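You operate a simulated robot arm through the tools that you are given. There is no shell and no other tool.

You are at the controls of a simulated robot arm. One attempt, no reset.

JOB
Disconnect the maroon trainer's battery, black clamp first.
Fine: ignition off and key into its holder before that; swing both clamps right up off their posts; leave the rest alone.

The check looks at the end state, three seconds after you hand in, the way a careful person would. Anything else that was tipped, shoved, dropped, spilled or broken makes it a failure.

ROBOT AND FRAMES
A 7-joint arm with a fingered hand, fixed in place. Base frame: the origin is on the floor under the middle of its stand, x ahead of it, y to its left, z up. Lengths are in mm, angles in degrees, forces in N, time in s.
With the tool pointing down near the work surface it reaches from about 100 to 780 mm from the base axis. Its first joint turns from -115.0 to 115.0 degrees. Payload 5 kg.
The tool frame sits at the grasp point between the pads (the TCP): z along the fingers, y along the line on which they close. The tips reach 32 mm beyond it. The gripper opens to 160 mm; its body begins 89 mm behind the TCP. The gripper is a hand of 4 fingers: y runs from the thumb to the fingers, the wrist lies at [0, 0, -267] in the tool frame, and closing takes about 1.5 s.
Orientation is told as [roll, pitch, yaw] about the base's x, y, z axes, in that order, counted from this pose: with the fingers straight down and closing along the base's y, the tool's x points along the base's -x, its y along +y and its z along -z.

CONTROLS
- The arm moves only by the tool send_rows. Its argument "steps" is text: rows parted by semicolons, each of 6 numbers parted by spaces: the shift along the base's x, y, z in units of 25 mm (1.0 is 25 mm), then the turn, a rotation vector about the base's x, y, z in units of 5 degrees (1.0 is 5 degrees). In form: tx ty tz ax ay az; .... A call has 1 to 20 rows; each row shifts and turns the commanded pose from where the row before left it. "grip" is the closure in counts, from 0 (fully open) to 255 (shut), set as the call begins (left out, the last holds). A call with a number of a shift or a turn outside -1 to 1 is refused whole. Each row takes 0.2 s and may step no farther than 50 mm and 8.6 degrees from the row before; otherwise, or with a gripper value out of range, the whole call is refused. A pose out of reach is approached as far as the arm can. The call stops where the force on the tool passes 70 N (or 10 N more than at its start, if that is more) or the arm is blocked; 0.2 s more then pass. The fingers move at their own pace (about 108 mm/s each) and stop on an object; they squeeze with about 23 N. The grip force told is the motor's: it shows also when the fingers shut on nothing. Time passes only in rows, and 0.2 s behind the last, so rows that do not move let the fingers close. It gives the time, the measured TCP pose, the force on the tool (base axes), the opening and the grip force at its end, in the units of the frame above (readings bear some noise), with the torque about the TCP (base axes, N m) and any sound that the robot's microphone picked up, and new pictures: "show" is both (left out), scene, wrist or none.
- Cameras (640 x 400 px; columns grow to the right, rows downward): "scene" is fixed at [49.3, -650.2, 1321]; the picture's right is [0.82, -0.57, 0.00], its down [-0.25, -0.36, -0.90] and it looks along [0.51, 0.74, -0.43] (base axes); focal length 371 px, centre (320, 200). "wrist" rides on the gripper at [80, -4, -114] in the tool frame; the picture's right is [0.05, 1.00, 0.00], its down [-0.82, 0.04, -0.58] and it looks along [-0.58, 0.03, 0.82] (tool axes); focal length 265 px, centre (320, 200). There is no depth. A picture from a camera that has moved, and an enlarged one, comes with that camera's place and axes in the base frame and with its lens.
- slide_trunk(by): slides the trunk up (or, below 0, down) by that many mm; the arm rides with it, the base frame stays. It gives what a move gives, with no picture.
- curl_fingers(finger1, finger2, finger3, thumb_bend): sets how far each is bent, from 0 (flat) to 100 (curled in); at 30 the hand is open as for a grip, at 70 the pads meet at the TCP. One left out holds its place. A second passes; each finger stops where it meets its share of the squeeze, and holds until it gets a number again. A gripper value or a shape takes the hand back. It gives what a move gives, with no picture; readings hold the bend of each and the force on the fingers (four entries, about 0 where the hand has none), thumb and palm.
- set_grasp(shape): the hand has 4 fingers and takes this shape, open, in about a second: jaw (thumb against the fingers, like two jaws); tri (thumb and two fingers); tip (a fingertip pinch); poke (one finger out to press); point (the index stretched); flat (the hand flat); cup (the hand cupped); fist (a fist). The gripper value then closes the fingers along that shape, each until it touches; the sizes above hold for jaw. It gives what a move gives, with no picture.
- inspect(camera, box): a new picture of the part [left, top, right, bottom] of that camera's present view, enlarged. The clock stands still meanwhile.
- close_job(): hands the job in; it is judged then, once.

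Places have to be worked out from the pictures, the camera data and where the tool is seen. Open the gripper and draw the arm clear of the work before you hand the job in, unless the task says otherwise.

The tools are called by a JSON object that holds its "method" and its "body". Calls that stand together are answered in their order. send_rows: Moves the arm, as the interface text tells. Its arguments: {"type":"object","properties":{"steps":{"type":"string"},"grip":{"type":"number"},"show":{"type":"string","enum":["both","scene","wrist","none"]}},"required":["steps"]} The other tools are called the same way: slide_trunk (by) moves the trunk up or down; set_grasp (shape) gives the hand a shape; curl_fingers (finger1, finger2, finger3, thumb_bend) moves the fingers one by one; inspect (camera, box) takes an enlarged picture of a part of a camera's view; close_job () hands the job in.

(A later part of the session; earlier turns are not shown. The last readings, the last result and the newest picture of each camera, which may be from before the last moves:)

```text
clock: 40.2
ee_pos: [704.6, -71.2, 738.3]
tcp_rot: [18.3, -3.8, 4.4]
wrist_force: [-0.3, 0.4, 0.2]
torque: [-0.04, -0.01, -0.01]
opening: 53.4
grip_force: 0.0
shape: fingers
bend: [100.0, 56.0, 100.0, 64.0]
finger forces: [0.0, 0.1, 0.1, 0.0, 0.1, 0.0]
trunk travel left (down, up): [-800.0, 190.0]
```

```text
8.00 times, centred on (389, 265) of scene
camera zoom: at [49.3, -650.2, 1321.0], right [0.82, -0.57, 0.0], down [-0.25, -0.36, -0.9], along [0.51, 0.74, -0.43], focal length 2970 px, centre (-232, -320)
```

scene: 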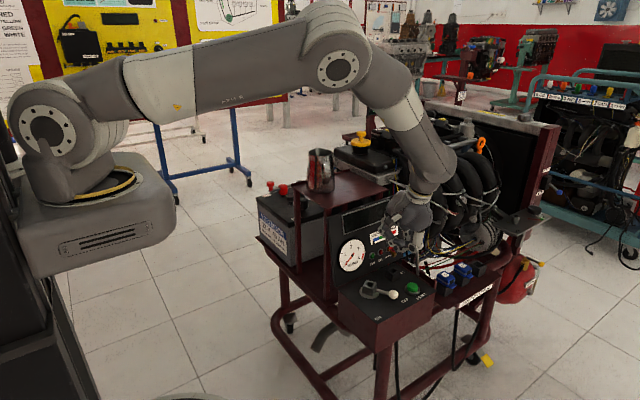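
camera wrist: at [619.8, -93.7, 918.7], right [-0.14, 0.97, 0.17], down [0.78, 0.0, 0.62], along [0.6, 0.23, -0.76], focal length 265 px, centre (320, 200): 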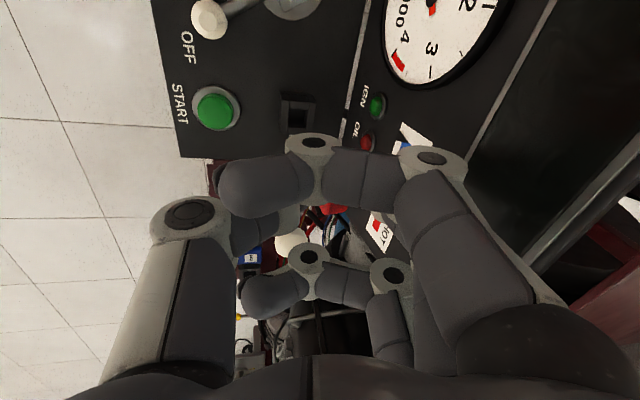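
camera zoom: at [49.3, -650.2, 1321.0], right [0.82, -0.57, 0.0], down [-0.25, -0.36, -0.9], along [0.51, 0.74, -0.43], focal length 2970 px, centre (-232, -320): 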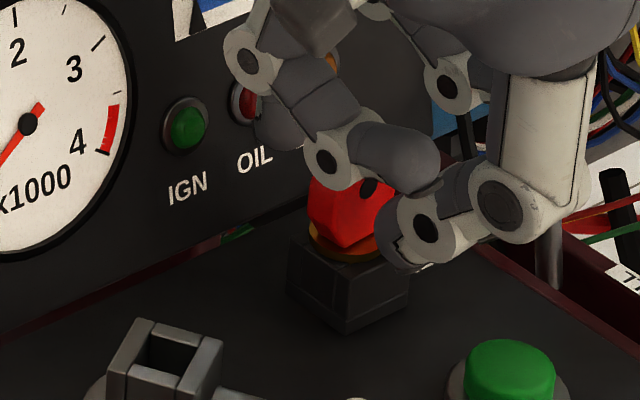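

The key stays put in the holder. Rising clear another 75 mm and checking its seat.

{"method": "send_rows", "body": {"steps": "0 -0.1 0.5 0 0 0; 0 -0.1 0.8 0 0 0; 0 -0.1 0.9 0 0 0; 0 -0.1 0.9 0 0 0", "show": "none"}}

{"method": "inspect", "body": {"camera": "scene", "box": [360, 240, 410, 290]}}

{"method": "inspect", "body": {"camera": "scene", "box": [376, 254, 400, 278]}}

```text
clock: 41.2
ee_pos: [703.4, -82.5, 815.8]
tcp_rot: [18.1, -4.0, 4.3]
wrist_force: [-0.3, 0.5, -0.2]
torque: [0.0, -0.05, 0.02]
opening: 53.2
grip_force: 0.1
shape: fingers
bend: [100.0, 56.0, 100.0, 64.0]
finger forces: [0.0, 0.1, 0.0, 0.1, 0.0, 0.0]
trunk travel left (down, up): [-800.0, 190.0]
```

```text
8.00 times, centred on (385, 265) of scene
camera zoom: at [49.3, -650.2, 1321.0], right [0.82, -0.57, 0.0], down [-0.25, -0.36, -0.9], along [0.51, 0.74, -0.43], focal length 2970 px, centre (-200, -320)
```

zoom: 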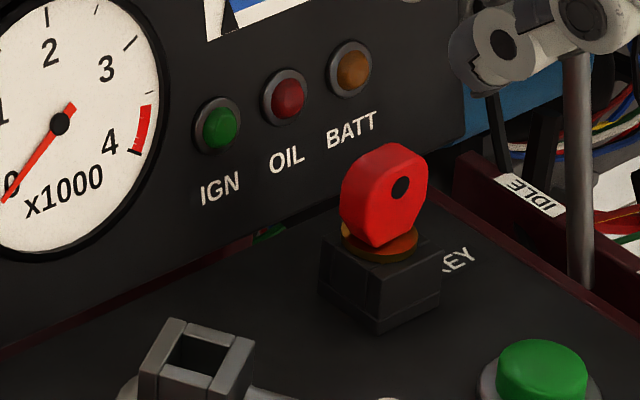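

```text
16.00 times, centred on (388, 266) of scene
camera zoom: at [49.3, -650.2, 1321.0], right [0.82, -0.57, 0.0], down [-0.25, -0.36, -0.9], along [0.51, 0.74, -0.43], focal length 5939 px, centre (-768, -856)
```

zoom: 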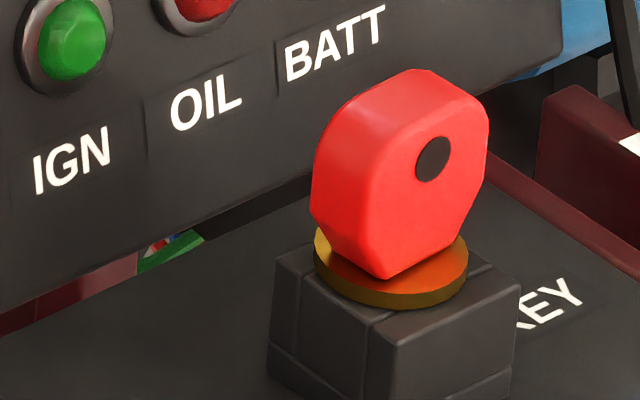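

The key is fully seated with its collar flat on the holder. Next the battery: I'll first go up and back out to a safe transit pose (x≈480, z≈1085), straightening the tool, before crossing in front of the shelf and mug.

{"method": "send_rows", "body": {"steps": "-0.2 0 1 -0.738 0.096 -0.17; -0.2 0 1 -0.738 0.096 -0.17; -0.2 0 1 -0.738 0.096 -0.17; -0.2 0 1 -0.738 0.096 -0.17; -0.2 0 1 -0.738 0.096 -0.17; -1 0 1 0 0 0; -1 0 1 0 0 0; -1 0 1 0 0 0; -1 0 1 0 0 0; -1 0 1 0 0 0; -1 0 1 0 0 0; -0.9 0 0 0 0 0; -0.9 0 0 0 0 0"}}

{"method": "inspect", "body": {"camera": "scene", "box": [330, 200, 450, 320]}}

```text
clock: 44.0
ee_pos: [483.4, -82.3, 1091.0]
tcp_rot: [-0.1, -0.6, 0.8]
wrist_force: [-0.4, 0.6, 0.3]
torque: [0.0, -0.02, 0.02]
opening: 53.2
grip_force: 0.0
shape: fingers
bend: [100.0, 56.0, 100.0, 64.0]
finger forces: [0.0, 0.1, 0.1, 0.1, 0.1, 0.0]
trunk travel left (down, up): [-800.0, 190.0]
camera wrist: at [401.4, -89.0, 1205.0], right [-0.07, 1.0, 0.0], down [0.81, 0.05, 0.59], along [0.58, 0.04, -0.81], focal length 265 px, centre (320, 200)
```

scene: 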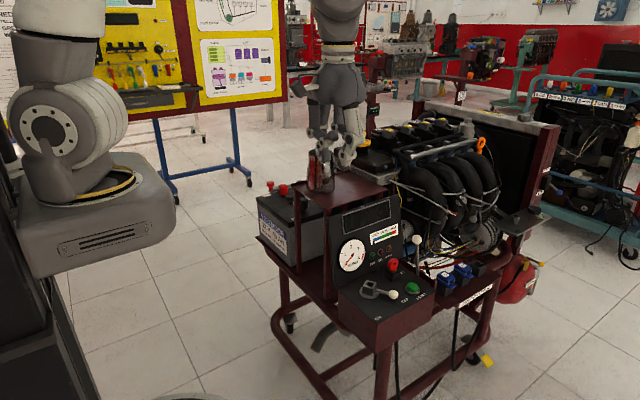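
wrist: 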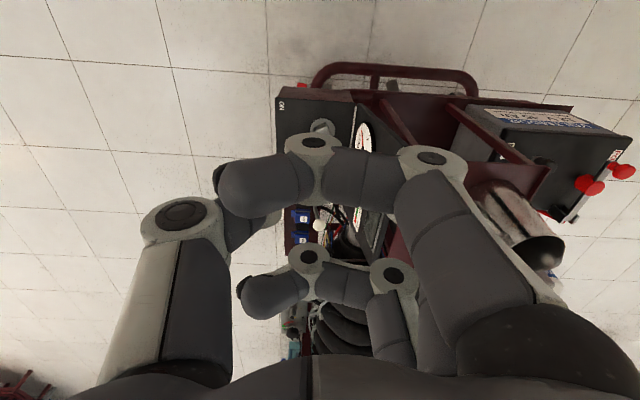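

```text
3.33 times, centred on (390, 260) of scene
camera zoom: at [49.3, -650.2, 1321.0], right [0.82, -0.57, 0.0], down [-0.25, -0.36, -0.9], along [0.51, 0.74, -0.43], focal length 1237 px, centre (87, 0)
```

zoom: 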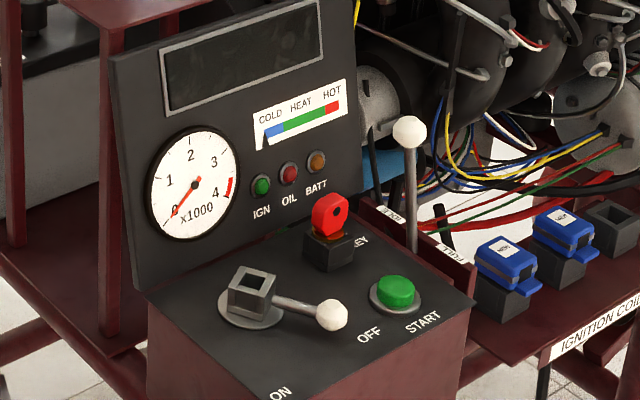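

Panel state is right: display dark, lever at OFF, key in holder. I'll reopen to jaw and cross at x≈480, z≈1090 to y≈310 to look at the clamps.

{"method": "set_grasp", "body": {"shape": "jaw"}}

{"method": "send_rows", "body": {"steps": "0 1 0 0 0 0; 0 1 0 0 0 0; 0 1 0 0 0 0; 0 1 0 0 0 0; 0 1 0 0 0 0; 0 1 0 0 0 0; 0 1 0 0 0 0; 0 1 0 0 0 0; 0 1 0 0 0 0; 0 1 0 0 0 0; 0 1 0 0 0 0; 0 1 0 0 0 0; 0 1 0 0 0 0; 0 1 0 0 0 0; 0 1 0 0 0 0; 0 1 0 0 0 0; 0 0.5 -0.5 0 0 0; 0 0 -1 0 0 0; 0 0 -1 0 0 0"}}

{"method": "inspect", "body": {"camera": "wrist", "box": [180, 60, 460, 260]}}

```text
clock: 44.9
ee_pos: [484.3, -83.1, 1091.4]
tcp_rot: [-0.1, -0.6, 0.8]
wrist_force: [-0.1, 1.2, -0.1]
torque: [-0.04, 0.0, -0.01]
opening: 160.2
grip_force: 0.1
shape: jaw
bend: [30.0, 30.0, 30.0, 30.0]
finger forces: [0.0, 0.0, 0.1, 0.0, 0.0, 0.1]
trunk travel left (down, up): [-800.0, 190.0]
```

```text
clock: 48.9
ee_pos: [484.2, 330.7, 1028.0]
tcp_rot: [-0.1, -0.6, 0.8]
wrist_force: [-0.1, 0.8, -1.2]
torque: [-0.04, 0.03, -0.02]
opening: 160.2
grip_force: 0.0
shape: jaw
bend: [30.0, 30.0, 30.0, 30.0]
finger forces: [0.1, 0.0, 0.0, 0.0, 0.0, 0.0]
trunk travel left (down, up): [-800.0, 190.0]
camera wrist: at [402.6, 324.0, 1140.9], right [-0.07, 1.0, 0.0], down [0.81, 0.05, 0.59], along [0.58, 0.04, -0.81], focal length 265 px, centre (320, 200)
```

scene: 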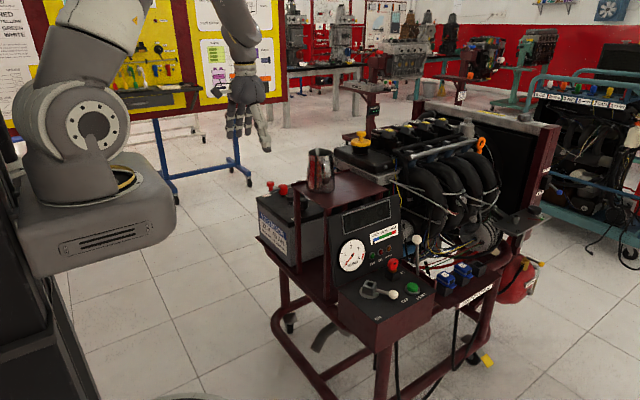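
wrist: 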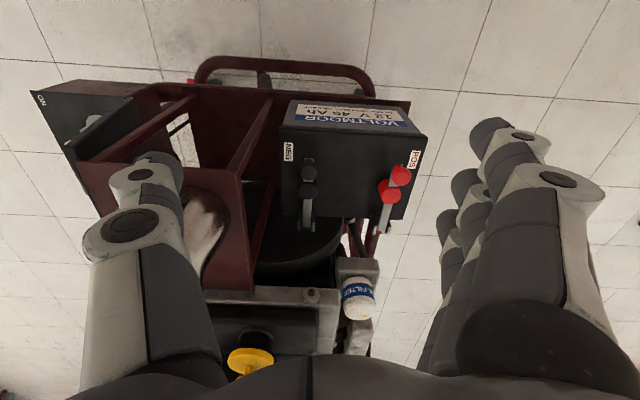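

```text
2.00 times, centred on (320, 160) of wrist
camera zoom: at [402.6, 324.0, 1140.9], right [-0.07, 1.0, 0.0], down [0.81, 0.05, 0.59], along [0.58, 0.04, -0.81], focal length 531 px, centre (320, 280)
```

zoom: 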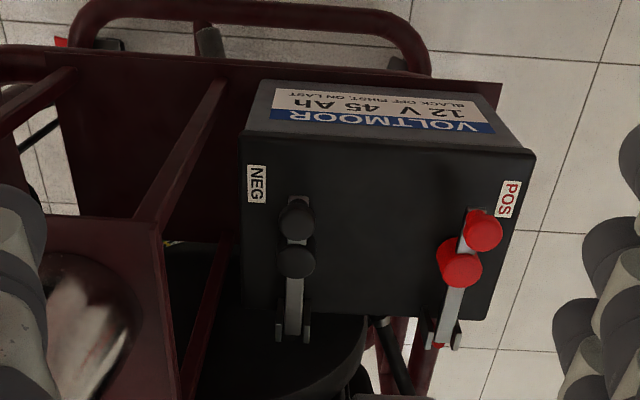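

Clear view of both clamps: rear hinges, post caps mid-bar, lifting knobs at the front. I'll zoom for accurate positions.

{"method": "inspect", "body": {"camera": "wrist", "box": [280, 140, 340, 240]}}

{"method": "inspect", "body": {"camera": "wrist", "box": [360, 150, 430, 250]}}

{"method": "inspect", "body": {"camera": "scene", "box": [252, 170, 332, 220]}}

```text
4.00 times, centred on (310, 190) of wrist
camera zoom: at [402.6, 324.0, 1140.9], right [-0.07, 1.0, 0.0], down [0.81, 0.05, 0.59], along [0.58, 0.04, -0.81], focal length 1062 px, centre (360, 240)
```

zoom: 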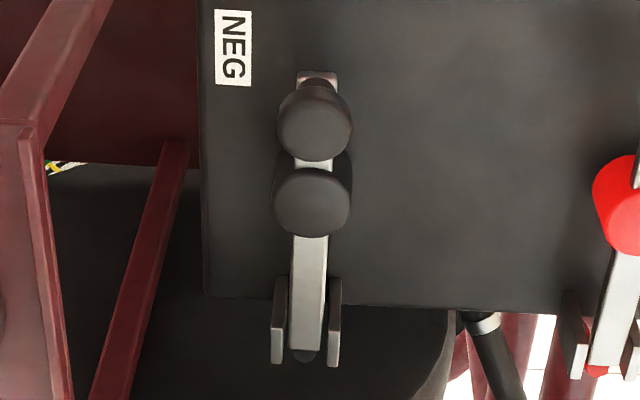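

```text
4.00 times, centred on (395, 200) of wrist
camera zoom: at [402.6, 324.0, 1140.9], right [-0.07, 1.0, 0.0], down [0.81, 0.05, 0.59], along [0.58, 0.04, -0.81], focal length 1062 px, centre (20, 200)
```

zoom: 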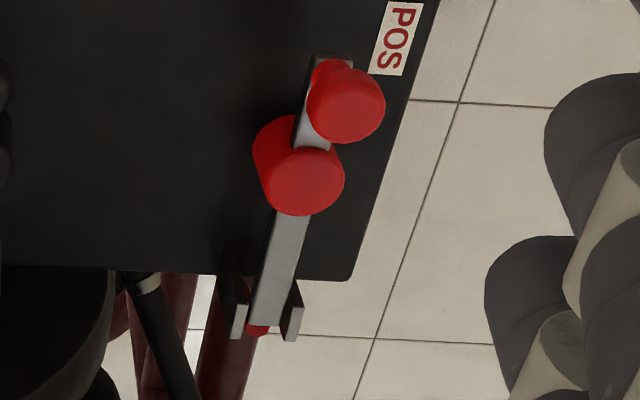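

```text
8.00 times, centred on (292, 195) of scene
camera zoom: at [49.3, -650.2, 1321.0], right [0.82, -0.57, 0.0], down [-0.25, -0.36, -0.9], along [0.51, 0.74, -0.43], focal length 2970 px, centre (544, 240)
```

zoom: 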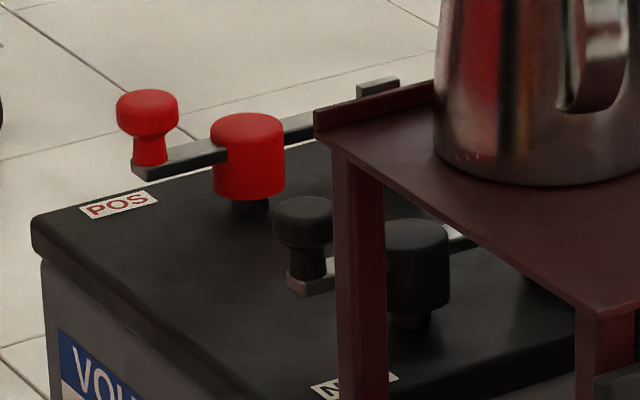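

Triangulating: black handle knob top ≈(602,321,796), its cap ≈(651,321,770), hinge ≈(738,321,763), swing plane x–z. I'll pinch the knob with thumb and finger 2 only; first I check the gap those two give in the air.

{"method": "curl_fingers", "body": {"finger2": 55, "thumb_bend": 60}}

{"method": "inspect", "body": {"camera": "wrist", "box": [0, 0, 640, 400]}}

{"method": "curl_fingers", "body": {"finger1": 100, "finger3": 100}}

{"method": "inspect", "body": {"camera": "wrist", "box": [0, 0, 640, 400]}}

```text
clock: 49.9
ee_pos: [483.4, 330.1, 1027.8]
tcp_rot: [0.0, -0.6, 0.8]
wrist_force: [-0.4, -0.2, 0.7]
torque: [-0.05, 0.02, 0.02]
opening: 111.0
grip_force: 0.0
shape: fingers
bend: [30.0, 55.0, 30.0, 60.0]
finger forces: [0.0, 0.1, 0.0, 0.0, 0.0, 0.0]
trunk travel left (down, up): [-800.0, 190.0]
```

```text
1.00 times, centred on (320, 200) of wrist (not enlarged: the box is as wide or as high as the picture)
camera zoom: at [402.2, 323.8, 1141.6], right [-0.07, 1.0, 0.0], down [0.81, 0.05, 0.59], along [0.58, 0.04, -0.81], focal length 265 px, centre (320, 200)
```

zoom: 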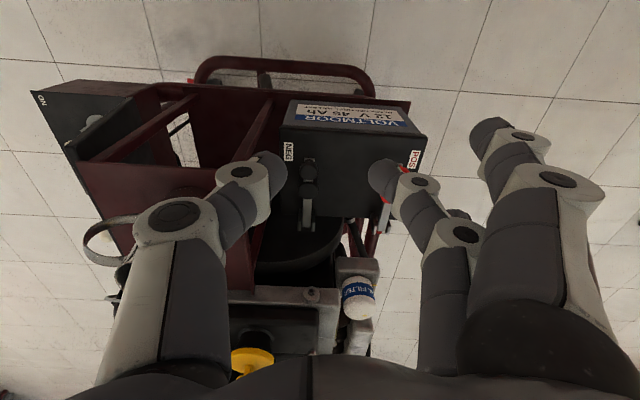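

```text
clock: 50.9
ee_pos: [483.1, 330.6, 1028.7]
tcp_rot: [-0.1, -0.6, 0.8]
wrist_force: [-0.1, -0.1, -0.3]
torque: [0.0, -0.01, -0.04]
opening: 55.4
grip_force: 0.0
shape: fingers
bend: [100.0, 55.0, 100.0, 60.0]
finger forces: [0.0, 0.0, 0.0, 0.1, 0.1, 0.0]
trunk travel left (down, up): [-800.0, 190.0]
```

```text
1.00 times, centred on (320, 200) of wrist (not enlarged: the box is as wide or as high as the picture)
camera zoom: at [402.2, 323.8, 1141.6], right [-0.07, 1.0, 0.0], down [0.81, 0.05, 0.59], along [0.58, 0.04, -0.81], focal length 265 px, centre (320, 200)
```

zoom: 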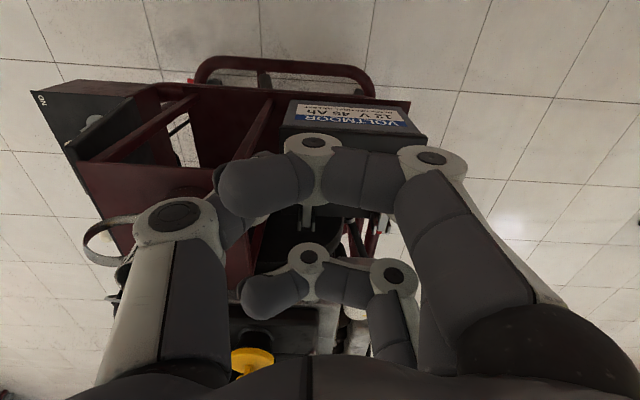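

The thumb's middle knuckle sticks out to ~73 mm from the TCP, which would foul the shelf edge (y≈243) at the knob. I'll look at the "tip" and "tri" shapes to see whether they're slimmer.

{"method": "set_grasp", "body": {"shape": "tip"}}

{"method": "inspect", "body": {"camera": "wrist", "box": [0, 0, 640, 400]}}

{"method": "set_grasp", "body": {"shape": "flat"}}

{"method": "inspect", "body": {"camera": "wrist", "box": [0, 0, 640, 400]}}

{"method": "inspect", "body": {"camera": "scene", "box": [200, 20, 320, 180]}}

```text
clock: 51.8
ee_pos: [484.2, 330.4, 1028.0]
tcp_rot: [-0.1, -0.6, 0.7]
wrist_force: [-0.8, -0.6, 0.3]
torque: [0.0, 0.0, -0.01]
opening: 160.0
grip_force: 0.0
shape: tip
bend: [1.0, 30.0, 1.0, 30.0]
finger forces: [0.1, 0.1, 0.1, 0.0, 0.1, 0.0]
trunk travel left (down, up): [-800.0, 190.0]
```

```text
1.00 times, centred on (320, 200) of wrist (not enlarged: the box is as wide or as high as the picture)
camera zoom: at [402.2, 323.8, 1141.6], right [-0.07, 1.0, 0.0], down [0.81, 0.05, 0.59], along [0.58, 0.04, -0.81], focal length 265 px, centre (320, 200)
```

zoom: 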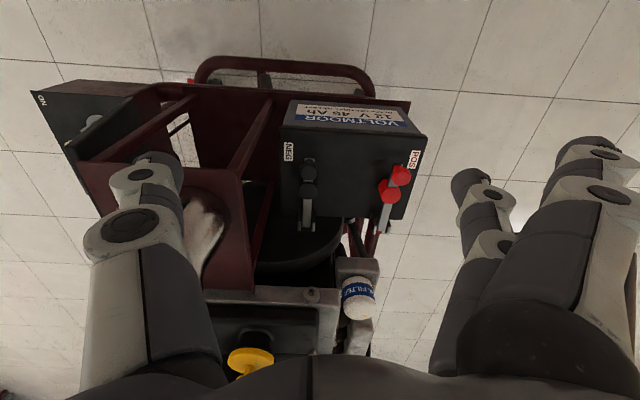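

```text
clock: 52.7
ee_pos: [483.2, 329.9, 1028.4]
tcp_rot: [-0.1, -0.5, 0.8]
wrist_force: [-0.4, -0.3, 0.4]
torque: [0.0, 0.0, 0.03]
opening: 0.0
grip_force: 0.0
shape: flat
bend: [12.0, 0.0, 12.0, 22.0]
finger forces: [0.0, 0.0, 0.1, 0.0, 0.0, 0.0]
trunk travel left (down, up): [-800.0, 190.0]
```

```text
1.00 times, centred on (320, 200) of wrist (not enlarged: the box is as wide or as high as the picture)
camera zoom: at [402.2, 323.8, 1141.6], right [-0.07, 1.0, 0.0], down [0.81, 0.05, 0.59], along [0.58, 0.04, -0.81], focal length 265 px, centre (320, 200)
```

zoom: 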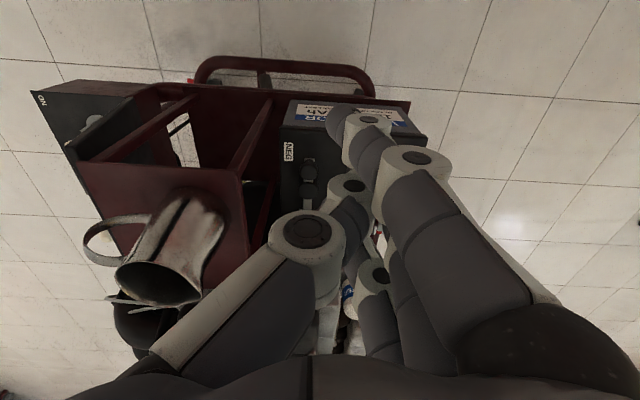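

```text
2.50 times, centred on (260, 100) of scene
camera zoom: at [49.3, -650.2, 1321.0], right [0.82, -0.57, 0.0], down [-0.25, -0.36, -0.9], along [0.51, 0.74, -0.43], focal length 928 px, centre (470, 450)
```

zoom: 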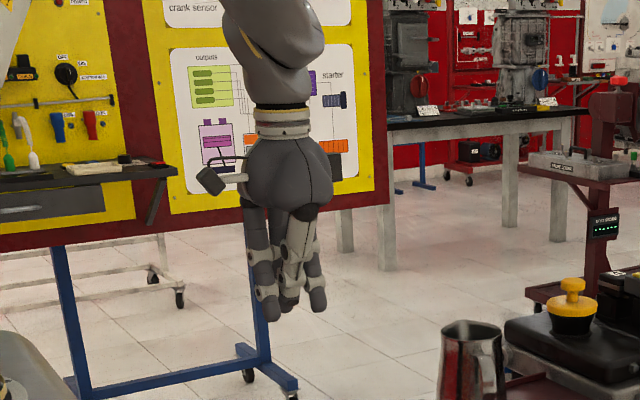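

"Flat" and "tip" don't help, but opening the thumb more (≈50) and letting finger 2 reach across shifts the hand to y≈345, giving ~27 mm clearance to the shelf. I'll set that shape and look at where the tips are.

{"method": "set_grasp", "body": {"shape": "jaw"}}

{"method": "curl_fingers", "body": {"finger2": 55, "thumb_bend": 48}}

{"method": "inspect", "body": {"camera": "wrist", "box": [120, 60, 520, 310]}}

{"method": "curl_fingers", "body": {"finger1": 100, "finger3": 100}}

```text
clock: 53.6
ee_pos: [484.1, 329.5, 1027.4]
tcp_rot: [-0.1, -0.7, 0.8]
wrist_force: [-0.4, 0.0, -0.4]
torque: [0.0, 0.01, 0.0]
opening: 159.9
grip_force: 0.1
shape: jaw
bend: [30.0, 30.0, 30.0, 30.0]
finger forces: [0.1, 0.0, 0.0, 0.1, 0.0, 0.0]
trunk travel left (down, up): [-800.0, 190.0]
```

```text
clock: 54.6
ee_pos: [484.0, 330.3, 1027.2]
tcp_rot: [-0.1, -0.4, 0.7]
wrist_force: [0.4, 0.0, 0.2]
torque: [-0.01, -0.03, -0.02]
opening: 135.3
grip_force: 0.1
shape: fingers
bend: [30.0, 55.0, 30.0, 48.0]
finger forces: [0.0, 0.0, 0.0, 0.0, 0.1, 0.0]
trunk travel left (down, up): [-800.0, 190.0]
```

```text
1.60 times, centred on (320, 185) of wrist
camera zoom: at [402.2, 323.8, 1141.6], right [-0.07, 1.0, 0.0], down [0.81, 0.05, 0.59], along [0.58, 0.04, -0.81], focal length 425 px, centre (320, 224)
```

zoom: 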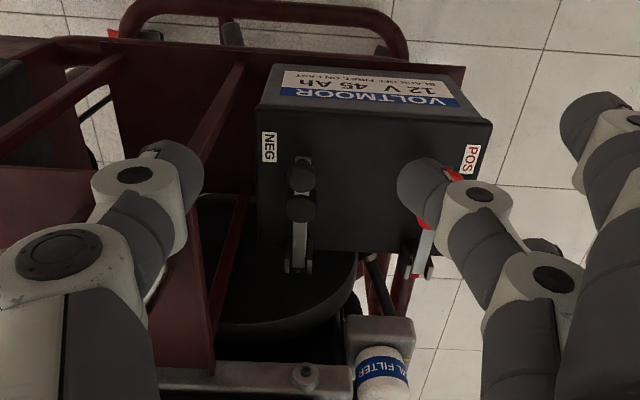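

```text
clock: 55.6
ee_pos: [484.2, 329.5, 1027.4]
tcp_rot: [0.0, -0.6, 0.8]
wrist_force: [0.2, 0.4, -0.3]
torque: [0.0, 0.0, -0.05]
opening: 63.6
grip_force: 0.2
shape: fingers
bend: [100.0, 55.0, 100.0, 48.0]
finger forces: [0.0, 0.0, 0.0, 0.0, 0.0, 0.1]
trunk travel left (down, up): [-800.0, 190.0]
```

Thumb tip inner face is at tool y≈−47 and finger 2 at ≈+29, so centring the knob at tool y≈−25 means TCP y≈346 with the thumb knuckle at y≈267, clear of the shelf. Moving to above the knob at z≈900.

{"method": "send_rows", "body": {"steps": "0.78 0.11 -0.85 0 0 0; 0.78 0.11 -0.85 0 0 0; 0.78 0.11 -0.85 0 0 0; 0.78 0.11 -0.85 0 0 0; 0.8 0.11 -0.85 0 0 0; 0.8 0.11 -0.85 0 0 0"}}

{"method": "inspect", "body": {"camera": "scene", "box": [240, 120, 340, 220]}}

{"method": "inspect", "body": {"camera": "wrist", "box": [120, 60, 520, 310]}}

```text
clock: 57.0
ee_pos: [601.9, 346.6, 899.8]
tcp_rot: [-0.1, -0.5, 0.8]
wrist_force: [0.3, 1.1, 0.3]
torque: [0.01, 0.01, 0.01]
opening: 63.7
grip_force: 0.0
shape: fingers
bend: [100.0, 55.0, 100.0, 48.0]
finger forces: [0.0, 0.1, 0.1, 0.0, 0.0, 0.0]
trunk travel left (down, up): [-800.0, 190.0]
camera wrist: at [520.7, 340.2, 1013.5], right [-0.07, 1.0, 0.0], down [0.81, 0.05, 0.59], along [0.58, 0.04, -0.81], focal length 265 px, centre (320, 200)
```

scene: 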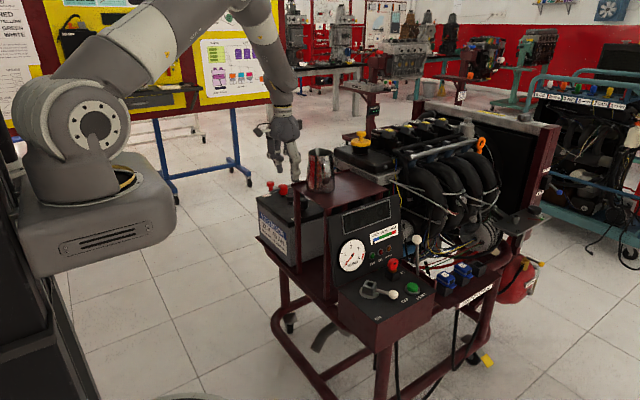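
wrist: 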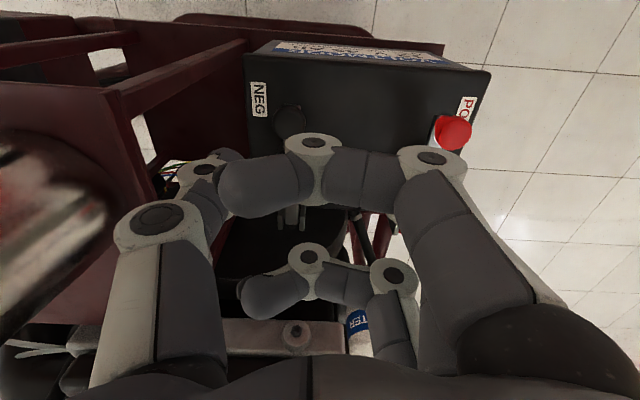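

```text
4.00 times, centred on (290, 170) of scene
camera zoom: at [49.3, -650.2, 1321.0], right [0.82, -0.57, 0.0], down [-0.25, -0.36, -0.9], along [0.51, 0.74, -0.43], focal length 1485 px, centre (440, 320)
```

zoom: 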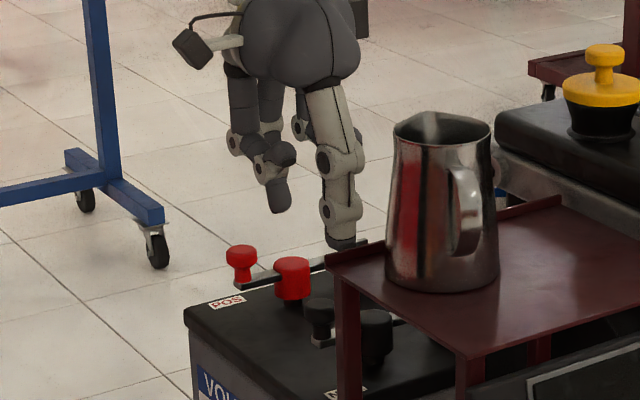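

```text
1.60 times, centred on (320, 185) of wrist
camera zoom: at [520.7, 340.2, 1013.5], right [-0.07, 1.0, 0.0], down [0.81, 0.05, 0.59], along [0.58, 0.04, -0.81], focal length 425 px, centre (320, 224)
```

zoom: 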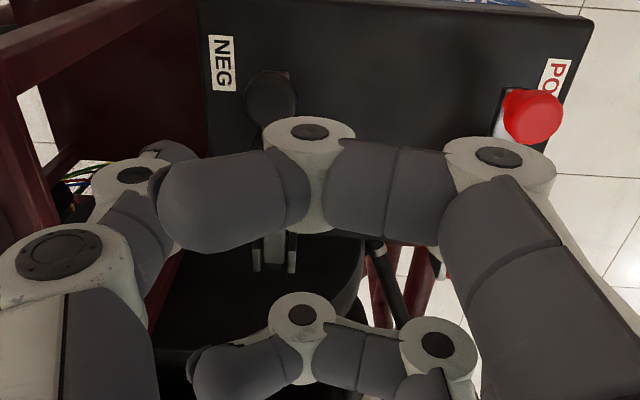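

The black knob shows at ≈(599,320.5,795), lined up in x and within the thumb–finger gap. Descending 60 mm and looking from the scene camera.

{"method": "send_rows", "body": {"steps": "-0.06 0 -0.8 0 0 0; 0 0 -0.8 0 0 0; 0 0 -0.8 0 0 0", "show": "none"}}

{"method": "inspect", "body": {"camera": "scene", "box": [250, 150, 320, 220]}}

{"method": "inspect", "body": {"camera": "wrist", "box": [120, 60, 520, 310]}}

```text
clock: 57.8
ee_pos: [600.1, 345.8, 840.8]
tcp_rot: [-0.2, -0.6, 0.8]
wrist_force: [0.0, 0.8, -1.1]
torque: [0.01, -0.01, 0.0]
opening: 63.6
grip_force: 0.0
shape: fingers
bend: [100.0, 55.0, 100.0, 48.0]
finger forces: [0.0, 0.1, 0.1, 0.0, 0.0, 0.1]
trunk travel left (down, up): [-800.0, 190.0]
```

```text
5.71 times, centred on (285, 185) of scene
camera zoom: at [49.3, -650.2, 1321.0], right [0.82, -0.57, 0.0], down [-0.25, -0.36, -0.9], along [0.51, 0.74, -0.43], focal length 2121 px, centre (520, 286)
```

zoom: 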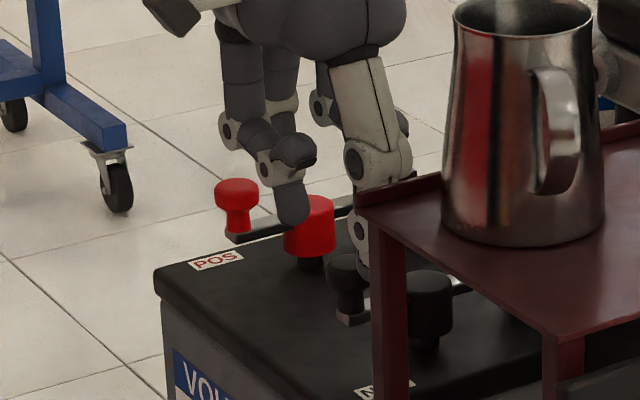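

```text
1.60 times, centred on (320, 185) of wrist
camera zoom: at [518.9, 340.2, 954.2], right [-0.07, 1.0, 0.0], down [0.81, 0.05, 0.59], along [0.58, 0.04, -0.81], focal length 425 px, centre (320, 224)
```

zoom: 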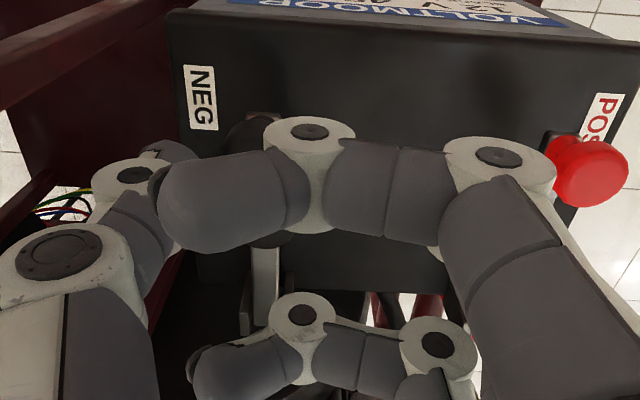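

Thumb is on the −y side and finger 2 on the +y side of the knob, clear of the shelf. Descending the last 37 mm.

{"method": "send_rows", "body": {"steps": "0 0 -0.5 0 0 0; 0 0 -0.5 0 0 0; 0 0 -0.48 0 0 0; 0 0 0 0 0 0", "show": "none"}}

{"method": "inspect", "body": {"camera": "scene", "box": [260, 160, 320, 220]}}

{"method": "inspect", "body": {"camera": "wrist", "box": [120, 60, 520, 310]}}

```text
clock: 58.8
ee_pos: [600.7, 346.3, 804.2]
tcp_rot: [-0.1, -0.6, 0.8]
wrist_force: [-0.2, -0.3, -0.2]
torque: [0.03, 0.0, 0.0]
opening: 63.8
grip_force: 0.1
shape: fingers
bend: [100.0, 55.0, 100.0, 48.0]
finger forces: [0.0, 0.0, 0.0, 0.0, 0.1, 0.1]
trunk travel left (down, up): [-800.0, 190.0]
```

```text
6.67 times, centred on (290, 190) of scene
camera zoom: at [49.3, -650.2, 1321.0], right [0.82, -0.57, 0.0], down [-0.25, -0.36, -0.9], along [0.51, 0.74, -0.43], focal length 2475 px, centre (520, 267)
```

zoom: 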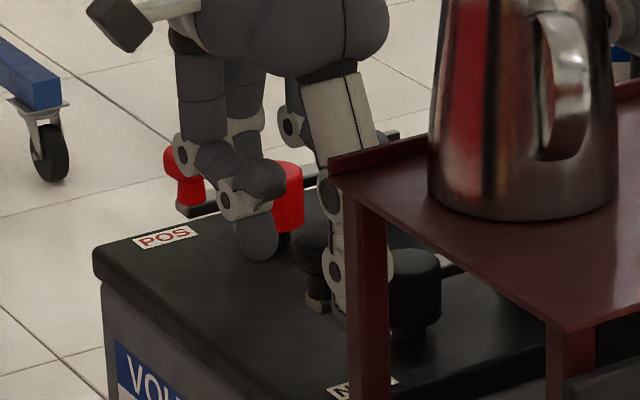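

```text
1.60 times, centred on (320, 185) of wrist
camera zoom: at [518.9, 340.1, 917.6], right [-0.07, 1.0, 0.0], down [0.81, 0.05, 0.59], along [0.59, 0.04, -0.81], focal length 425 px, centre (320, 224)
```

zoom: 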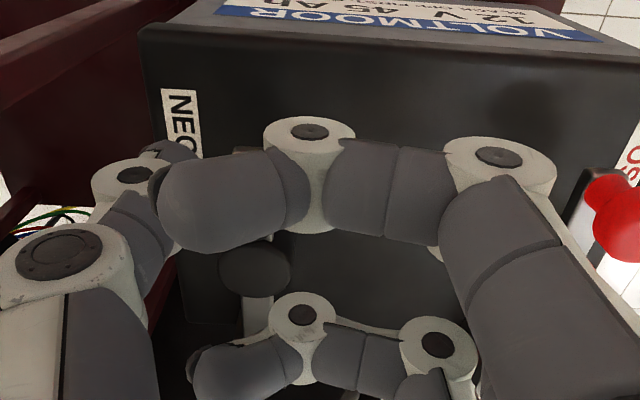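

Both tips are at knob height on either side. Closing thumb and finger 2 until they meet the knob.

{"method": "curl_fingers", "body": {"finger2": 80, "thumb_bend": 66}}

{"method": "inspect", "body": {"camera": "scene", "box": [260, 160, 320, 220]}}

{"method": "inspect", "body": {"camera": "wrist", "box": [120, 60, 520, 310]}}

```text
clock: 59.8
ee_pos: [601.0, 344.2, 804.6]
tcp_rot: [0.0, -0.6, 0.9]
wrist_force: [3.4, -23.0, -2.0]
torque: [-0.2, -0.03, 0.13]
opening: 57.9
grip_force: 15.9
shape: fingers
bend: [100.0, 78.0, 100.0, 60.0]
finger forces: [0.0, 4.5, 0.0, 0.1, 27.8, 0.1]
trunk travel left (down, up): [-800.0, 190.0]
```

```text
6.67 times, centred on (290, 190) of scene
camera zoom: at [49.3, -650.2, 1321.0], right [0.82, -0.57, 0.0], down [-0.25, -0.36, -0.9], along [0.51, 0.74, -0.43], focal length 2475 px, centre (520, 267)
```

zoom: 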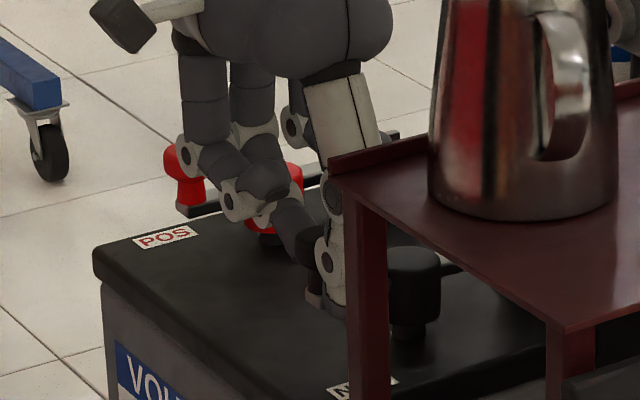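

```text
1.60 times, centred on (320, 185) of wrist
camera zoom: at [519.6, 338.1, 917.7], right [-0.07, 1.0, 0.0], down [0.81, 0.05, 0.59], along [0.58, 0.04, -0.81], focal length 425 px, centre (320, 224)
```

zoom: 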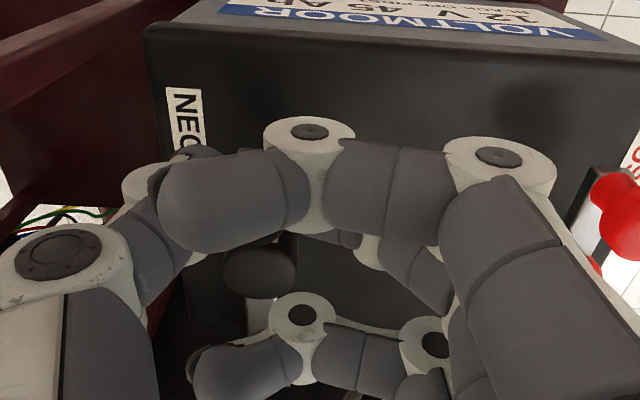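

Thumb presses 28 N but finger 2 only 4.5 N, so the hand should shift toward −y a bit to balance. Shifting −4 mm.

{"method": "send_rows", "body": {"steps": "0 -0.08 0 0 0 0; 0 -0.08 0 0 0 0; 0 0 0 0 0 0", "show": "none"}}

```text
clock: 60.6
ee_pos: [600.8, 342.5, 803.8]
tcp_rot: [0.0, -0.7, 0.8]
wrist_force: [6.0, -13.7, -2.1]
torque: [-0.06, -0.07, 0.17]
opening: 57.2
grip_force: 14.5
shape: fingers
bend: [100.0, 78.0, 100.0, 61.0]
finger forces: [0.0, 7.4, 0.0, 0.0, 21.3, 0.0]
trunk travel left (down, up): [-800.0, 190.0]
```

{"method": "send_rows", "body": {"steps": "0 -0.08 0 0 0 0; 0 -0.08 0 0 0 0; 0 0 0 0 0 0", "show": "none"}}

{"method": "curl_fingers", "body": {"finger2": 92, "thumb_bend": 70}}

{"method": "inspect", "body": {"camera": "scene", "box": [260, 160, 320, 220]}}

```text
clock: 61.4
ee_pos: [601.5, 339.6, 802.3]
tcp_rot: [-0.1, -0.6, 0.8]
wrist_force: [8.0, -6.3, -3.6]
torque: [0.11, -0.04, 0.19]
opening: 56.3
grip_force: 14.4
shape: fingers
bend: [100.0, 78.0, 100.0, 61.0]
finger forces: [0.0, 10.2, 0.1, 0.0, 17.8, 0.1]
trunk travel left (down, up): [-800.0, 190.0]
```

```text
clock: 62.4
ee_pos: [600.8, 337.7, 803.3]
tcp_rot: [-0.2, -0.6, 0.7]
wrist_force: [8.0, -19.9, -4.4]
torque: [-0.06, -0.06, 0.22]
opening: 54.9
grip_force: 16.9
shape: fingers
bend: [100.0, 81.0, 100.0, 64.0]
finger forces: [0.0, 7.3, 0.0, 0.0, 27.2, 0.0]
trunk travel left (down, up): [-800.0, 190.0]
```

```text
6.67 times, centred on (290, 190) of scene
camera zoom: at [49.3, -650.2, 1321.0], right [0.82, -0.57, 0.0], down [-0.25, -0.36, -0.9], along [0.51, 0.74, -0.43], focal length 2475 px, centre (520, 267)
```

zoom: 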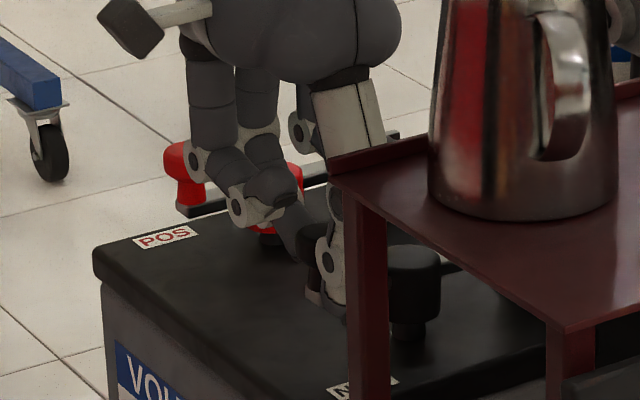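

Grip is on; now a gentle test lift of 10 mm along the arc, watching the force and the clamp.

{"method": "send_rows", "body": {"steps": "0.02 0 0.1 0 0 0; 0.02 0 0.1 0 0 0; 0.02 0 0.1 0 0 0; 0.02 0 0.1 0 0 0; 0 0 0 0 0 0", "show": "none"}}

{"method": "inspect", "body": {"camera": "scene", "box": [260, 160, 320, 220]}}

{"method": "inspect", "body": {"camera": "wrist", "box": [120, 60, 520, 310]}}

```text
clock: 63.6
ee_pos: [604.6, 337.2, 813.5]
tcp_rot: [-0.1, -0.6, 0.8]
wrist_force: [9.8, -19.8, -5.9]
torque: [-0.01, 0.03, 0.23]
opening: 54.5
grip_force: 16.9
shape: fingers
bend: [100.0, 81.0, 100.0, 64.0]
finger forces: [0.1, 7.2, 0.1, 0.1, 27.6, 0.0]
trunk travel left (down, up): [-800.0, 190.0]
```

```text
6.67 times, centred on (290, 190) of scene
camera zoom: at [49.3, -650.2, 1321.0], right [0.82, -0.57, 0.0], down [-0.25, -0.36, -0.9], along [0.51, 0.74, -0.43], focal length 2475 px, centre (520, 267)
```

zoom: 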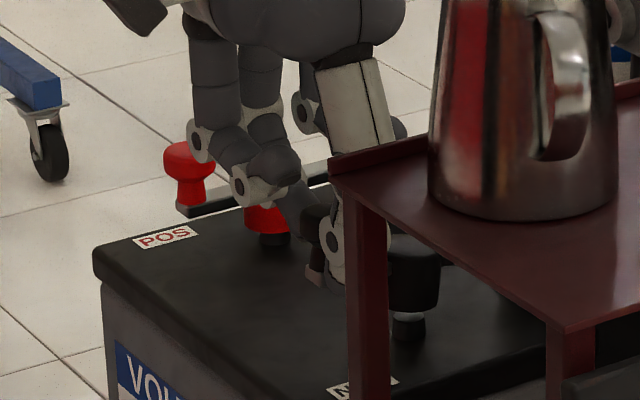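

```text
1.60 times, centred on (320, 185) of wrist
camera zoom: at [522.2, 330.8, 927.6], right [-0.06, 1.0, 0.0], down [0.81, 0.05, 0.59], along [0.58, 0.04, -0.81], focal length 425 px, centre (320, 224)
```

zoom: 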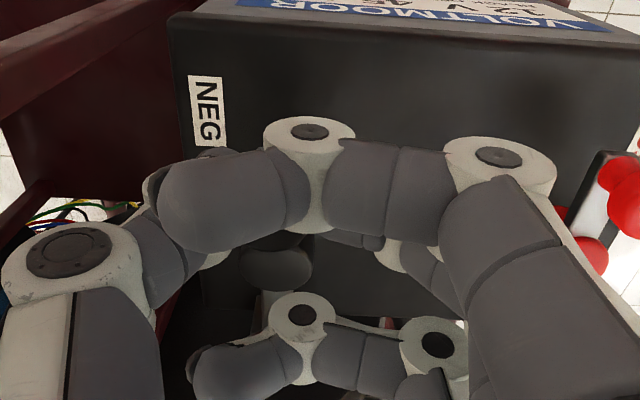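

The black cap is rising off its post smoothly (small vertical force). Continuing the arc to about 20°.

{"method": "send_rows", "body": {"steps": "0.08 -0.03 0.26 0 0 0; 0.08 -0.03 0.26 0 0 0; 0.094 -0.02 0.222 0 0 0; 0.094 0 0.222 0 0 0; 0.114 0 0.214 0 0 0; 0.114 0 0.214 0 0 0", "show": "none"}}

{"method": "inspect", "body": {"camera": "scene", "box": [250, 140, 330, 220]}}

{"method": "inspect", "body": {"camera": "wrist", "box": [120, 60, 520, 310]}}

```text
clock: 65.0
ee_pos: [617.4, 336.6, 847.7]
tcp_rot: [-0.2, -0.5, 0.9]
wrist_force: [12.3, -11.4, -10.5]
torque: [0.15, 0.02, 0.3]
opening: 54.8
grip_force: 15.7
shape: fingers
bend: [100.0, 81.0, 100.0, 64.0]
finger forces: [0.0, 9.1, 0.0, 0.1, 22.2, 0.0]
trunk travel left (down, up): [-800.0, 190.0]
```

```text
5.00 times, centred on (290, 180) of scene
camera zoom: at [49.3, -650.2, 1321.0], right [0.82, -0.57, 0.0], down [-0.25, -0.36, -0.9], along [0.51, 0.74, -0.43], focal length 1856 px, centre (470, 300)
```

zoom: 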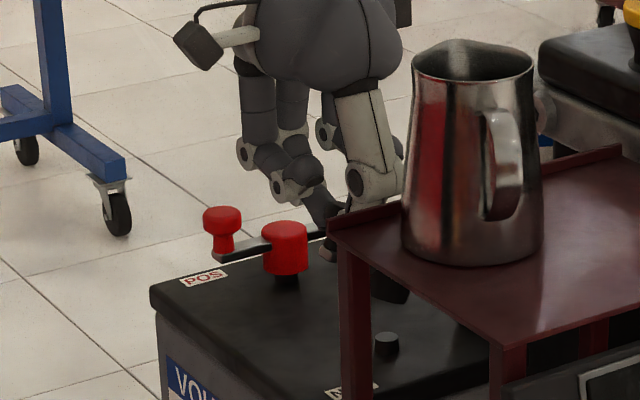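

```text
1.60 times, centred on (320, 185) of wrist
camera zoom: at [536.4, 329.9, 961.3], right [-0.07, 1.0, 0.0], down [0.81, 0.05, 0.58], along [0.58, 0.04, -0.81], focal length 425 px, centre (320, 224)
```

zoom: 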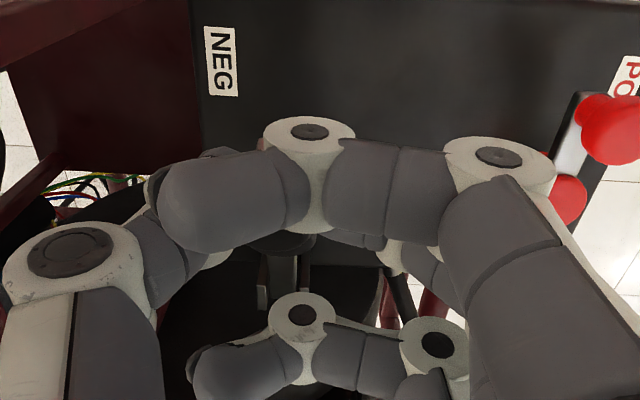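

The negative post is now exposed; the bar is at about 20°. Fx suggests the arc lies slightly further +x, so I'll bias a little and continue to ~45°.

{"method": "send_rows", "body": {"steps": "0.16 0 0.2 0 0 0; 0.16 0 0.2 0 0 0; 0.17 0 0.19 0 0 0; 0.17 0 0.19 0 0 0; 0.18 0 0.172 0 0 0; 0.18 0 0.172 0 0 0; 0.19 0 0.16 0 0 0; 0.19 0 0.16 0 0 0; 0.2 0 0.145 0 0 0; 0.2 0 0.145 0 0 0", "show": "none"}}

{"method": "inspect", "body": {"camera": "scene", "box": [250, 120, 350, 220]}}

{"method": "inspect", "body": {"camera": "wrist", "box": [120, 60, 520, 310]}}

```text
clock: 67.2
ee_pos: [661.8, 335.6, 891.7]
tcp_rot: [-0.1, -0.4, 0.9]
wrist_force: [5.5, -12.3, -10.6]
torque: [0.18, 0.11, 0.09]
opening: 54.7
grip_force: 15.1
shape: fingers
bend: [100.0, 81.0, 100.0, 64.0]
finger forces: [0.0, 8.1, 0.1, 0.1, 21.4, 0.1]
trunk travel left (down, up): [-800.0, 190.0]
```

```text
4.00 times, centred on (300, 170) of scene
camera zoom: at [49.3, -650.2, 1321.0], right [0.82, -0.57, 0.0], down [-0.25, -0.36, -0.9], along [0.51, 0.74, -0.43], focal length 1485 px, centre (400, 320)
```

zoom: 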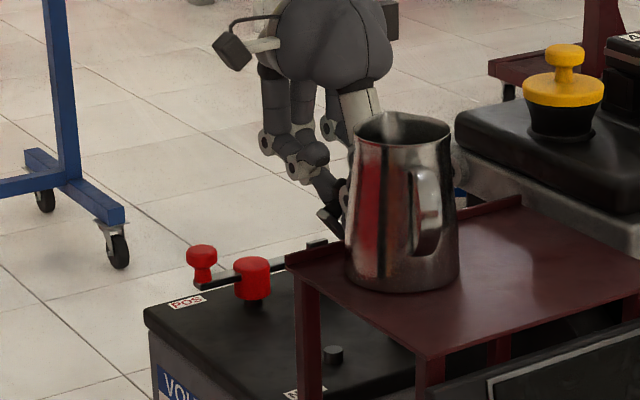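

```text
1.60 times, centred on (320, 185) of wrist
camera zoom: at [581.1, 329.7, 1004.8], right [-0.07, 1.0, 0.0], down [0.81, 0.05, 0.58], along [0.58, 0.04, -0.81], focal length 425 px, centre (320, 224)
```

zoom: 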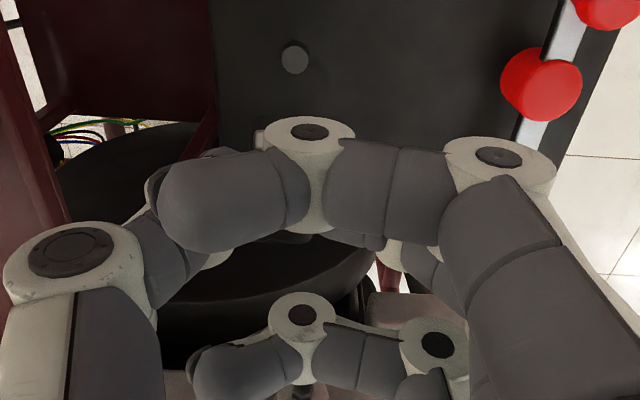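

At ~46° the grip holds and the post is clear. Continuing toward 60°.

{"method": "send_rows", "body": {"steps": "0.204 0 0.13 0 0 0; 0.204 0 0.13 0 0 0; 0.216 0 0.115 0 0 0; 0.216 0 0.115 0 0 0; 0.224 0 0.095 0 0 0; 0.224 0 0.095 0 0 0", "show": "none"}}

{"method": "inspect", "body": {"camera": "scene", "box": [250, 110, 350, 210]}}

{"method": "inspect", "body": {"camera": "wrist", "box": [120, 60, 520, 310]}}

```text
clock: 68.6
ee_pos: [696.4, 336.5, 908.5]
tcp_rot: [-0.2, -0.5, 0.8]
wrist_force: [3.3, -12.0, -11.9]
torque: [-0.04, -0.07, 0.15]
opening: 53.5
grip_force: 10.3
shape: fingers
bend: [100.0, 82.0, 100.0, 65.0]
finger forces: [0.0, 3.2, 0.1, 0.0, 17.4, 0.1]
trunk travel left (down, up): [-800.0, 190.0]
```

```text
4.00 times, centred on (300, 160) of scene
camera zoom: at [49.3, -650.2, 1321.0], right [0.82, -0.57, 0.0], down [-0.25, -0.36, -0.9], along [0.51, 0.74, -0.43], focal length 1485 px, centre (400, 360)
```

zoom: 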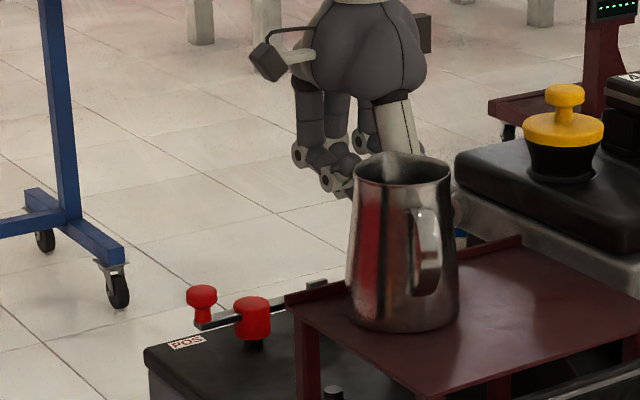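

```text
1.60 times, centred on (320, 185) of wrist
camera zoom: at [613.7, 329.8, 1022.3], right [-0.07, 1.0, 0.0], down [0.81, 0.05, 0.58], along [0.58, 0.04, -0.81], focal length 425 px, centre (320, 224)
```

zoom: 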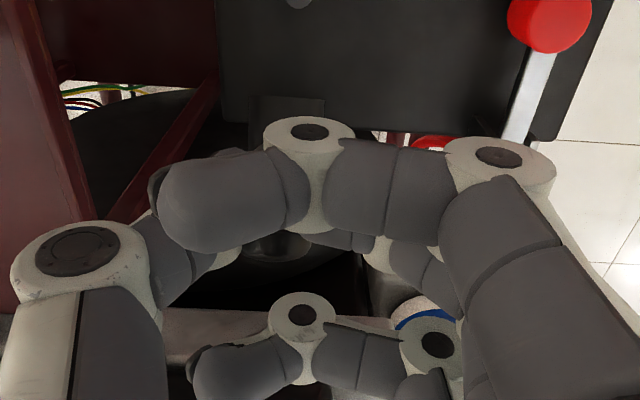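

Grip force on finger 2 is fading and Fz is −12 N, so my arc is a bit too high. I'll come down ~4 mm with a small +x and re-tighten the pinch.

{"method": "send_rows", "body": {"steps": "0.05 0 -0.1 0 0 0; 0.05 0 -0.08 0 0 0; 0 0 0 0 0 0", "show": "none"}}

{"method": "curl_fingers", "body": {"finger2": 96, "thumb_bend": 72}}

{"method": "inspect", "body": {"camera": "wrist", "box": [120, 60, 520, 310]}}

```text
clock: 69.4
ee_pos: [697.7, 335.8, 906.9]
tcp_rot: [0.0, -0.7, 0.8]
wrist_force: [-2.2, -13.4, 9.4]
torque: [-0.57, -0.02, 0.05]
opening: 53.7
grip_force: 13.8
shape: fingers
bend: [100.0, 82.0, 100.0, 66.0]
finger forces: [0.1, 7.2, 0.0, 0.0, 20.6, 0.0]
trunk travel left (down, up): [-800.0, 190.0]
```

```text
clock: 70.4
ee_pos: [697.0, 336.3, 905.9]
tcp_rot: [-0.1, -0.7, 0.9]
wrist_force: [-2.0, -13.7, 11.9]
torque: [-0.68, -0.05, 0.22]
opening: 53.3
grip_force: 19.0
shape: fingers
bend: [100.0, 83.0, 100.0, 66.0]
finger forces: [0.0, 12.3, 0.0, 0.0, 26.4, 0.1]
trunk travel left (down, up): [-800.0, 190.0]
```

```text
1.60 times, centred on (320, 185) of wrist
camera zoom: at [614.4, 329.3, 1019.7], right [-0.07, 1.0, 0.0], down [0.81, 0.05, 0.59], along [0.59, 0.04, -0.81], focal length 425 px, centre (320, 224)
```

zoom: 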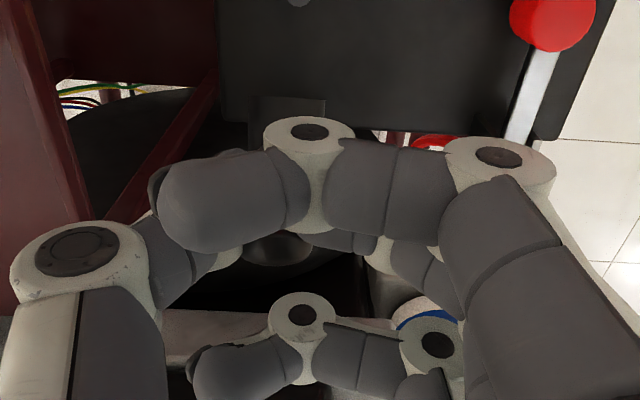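

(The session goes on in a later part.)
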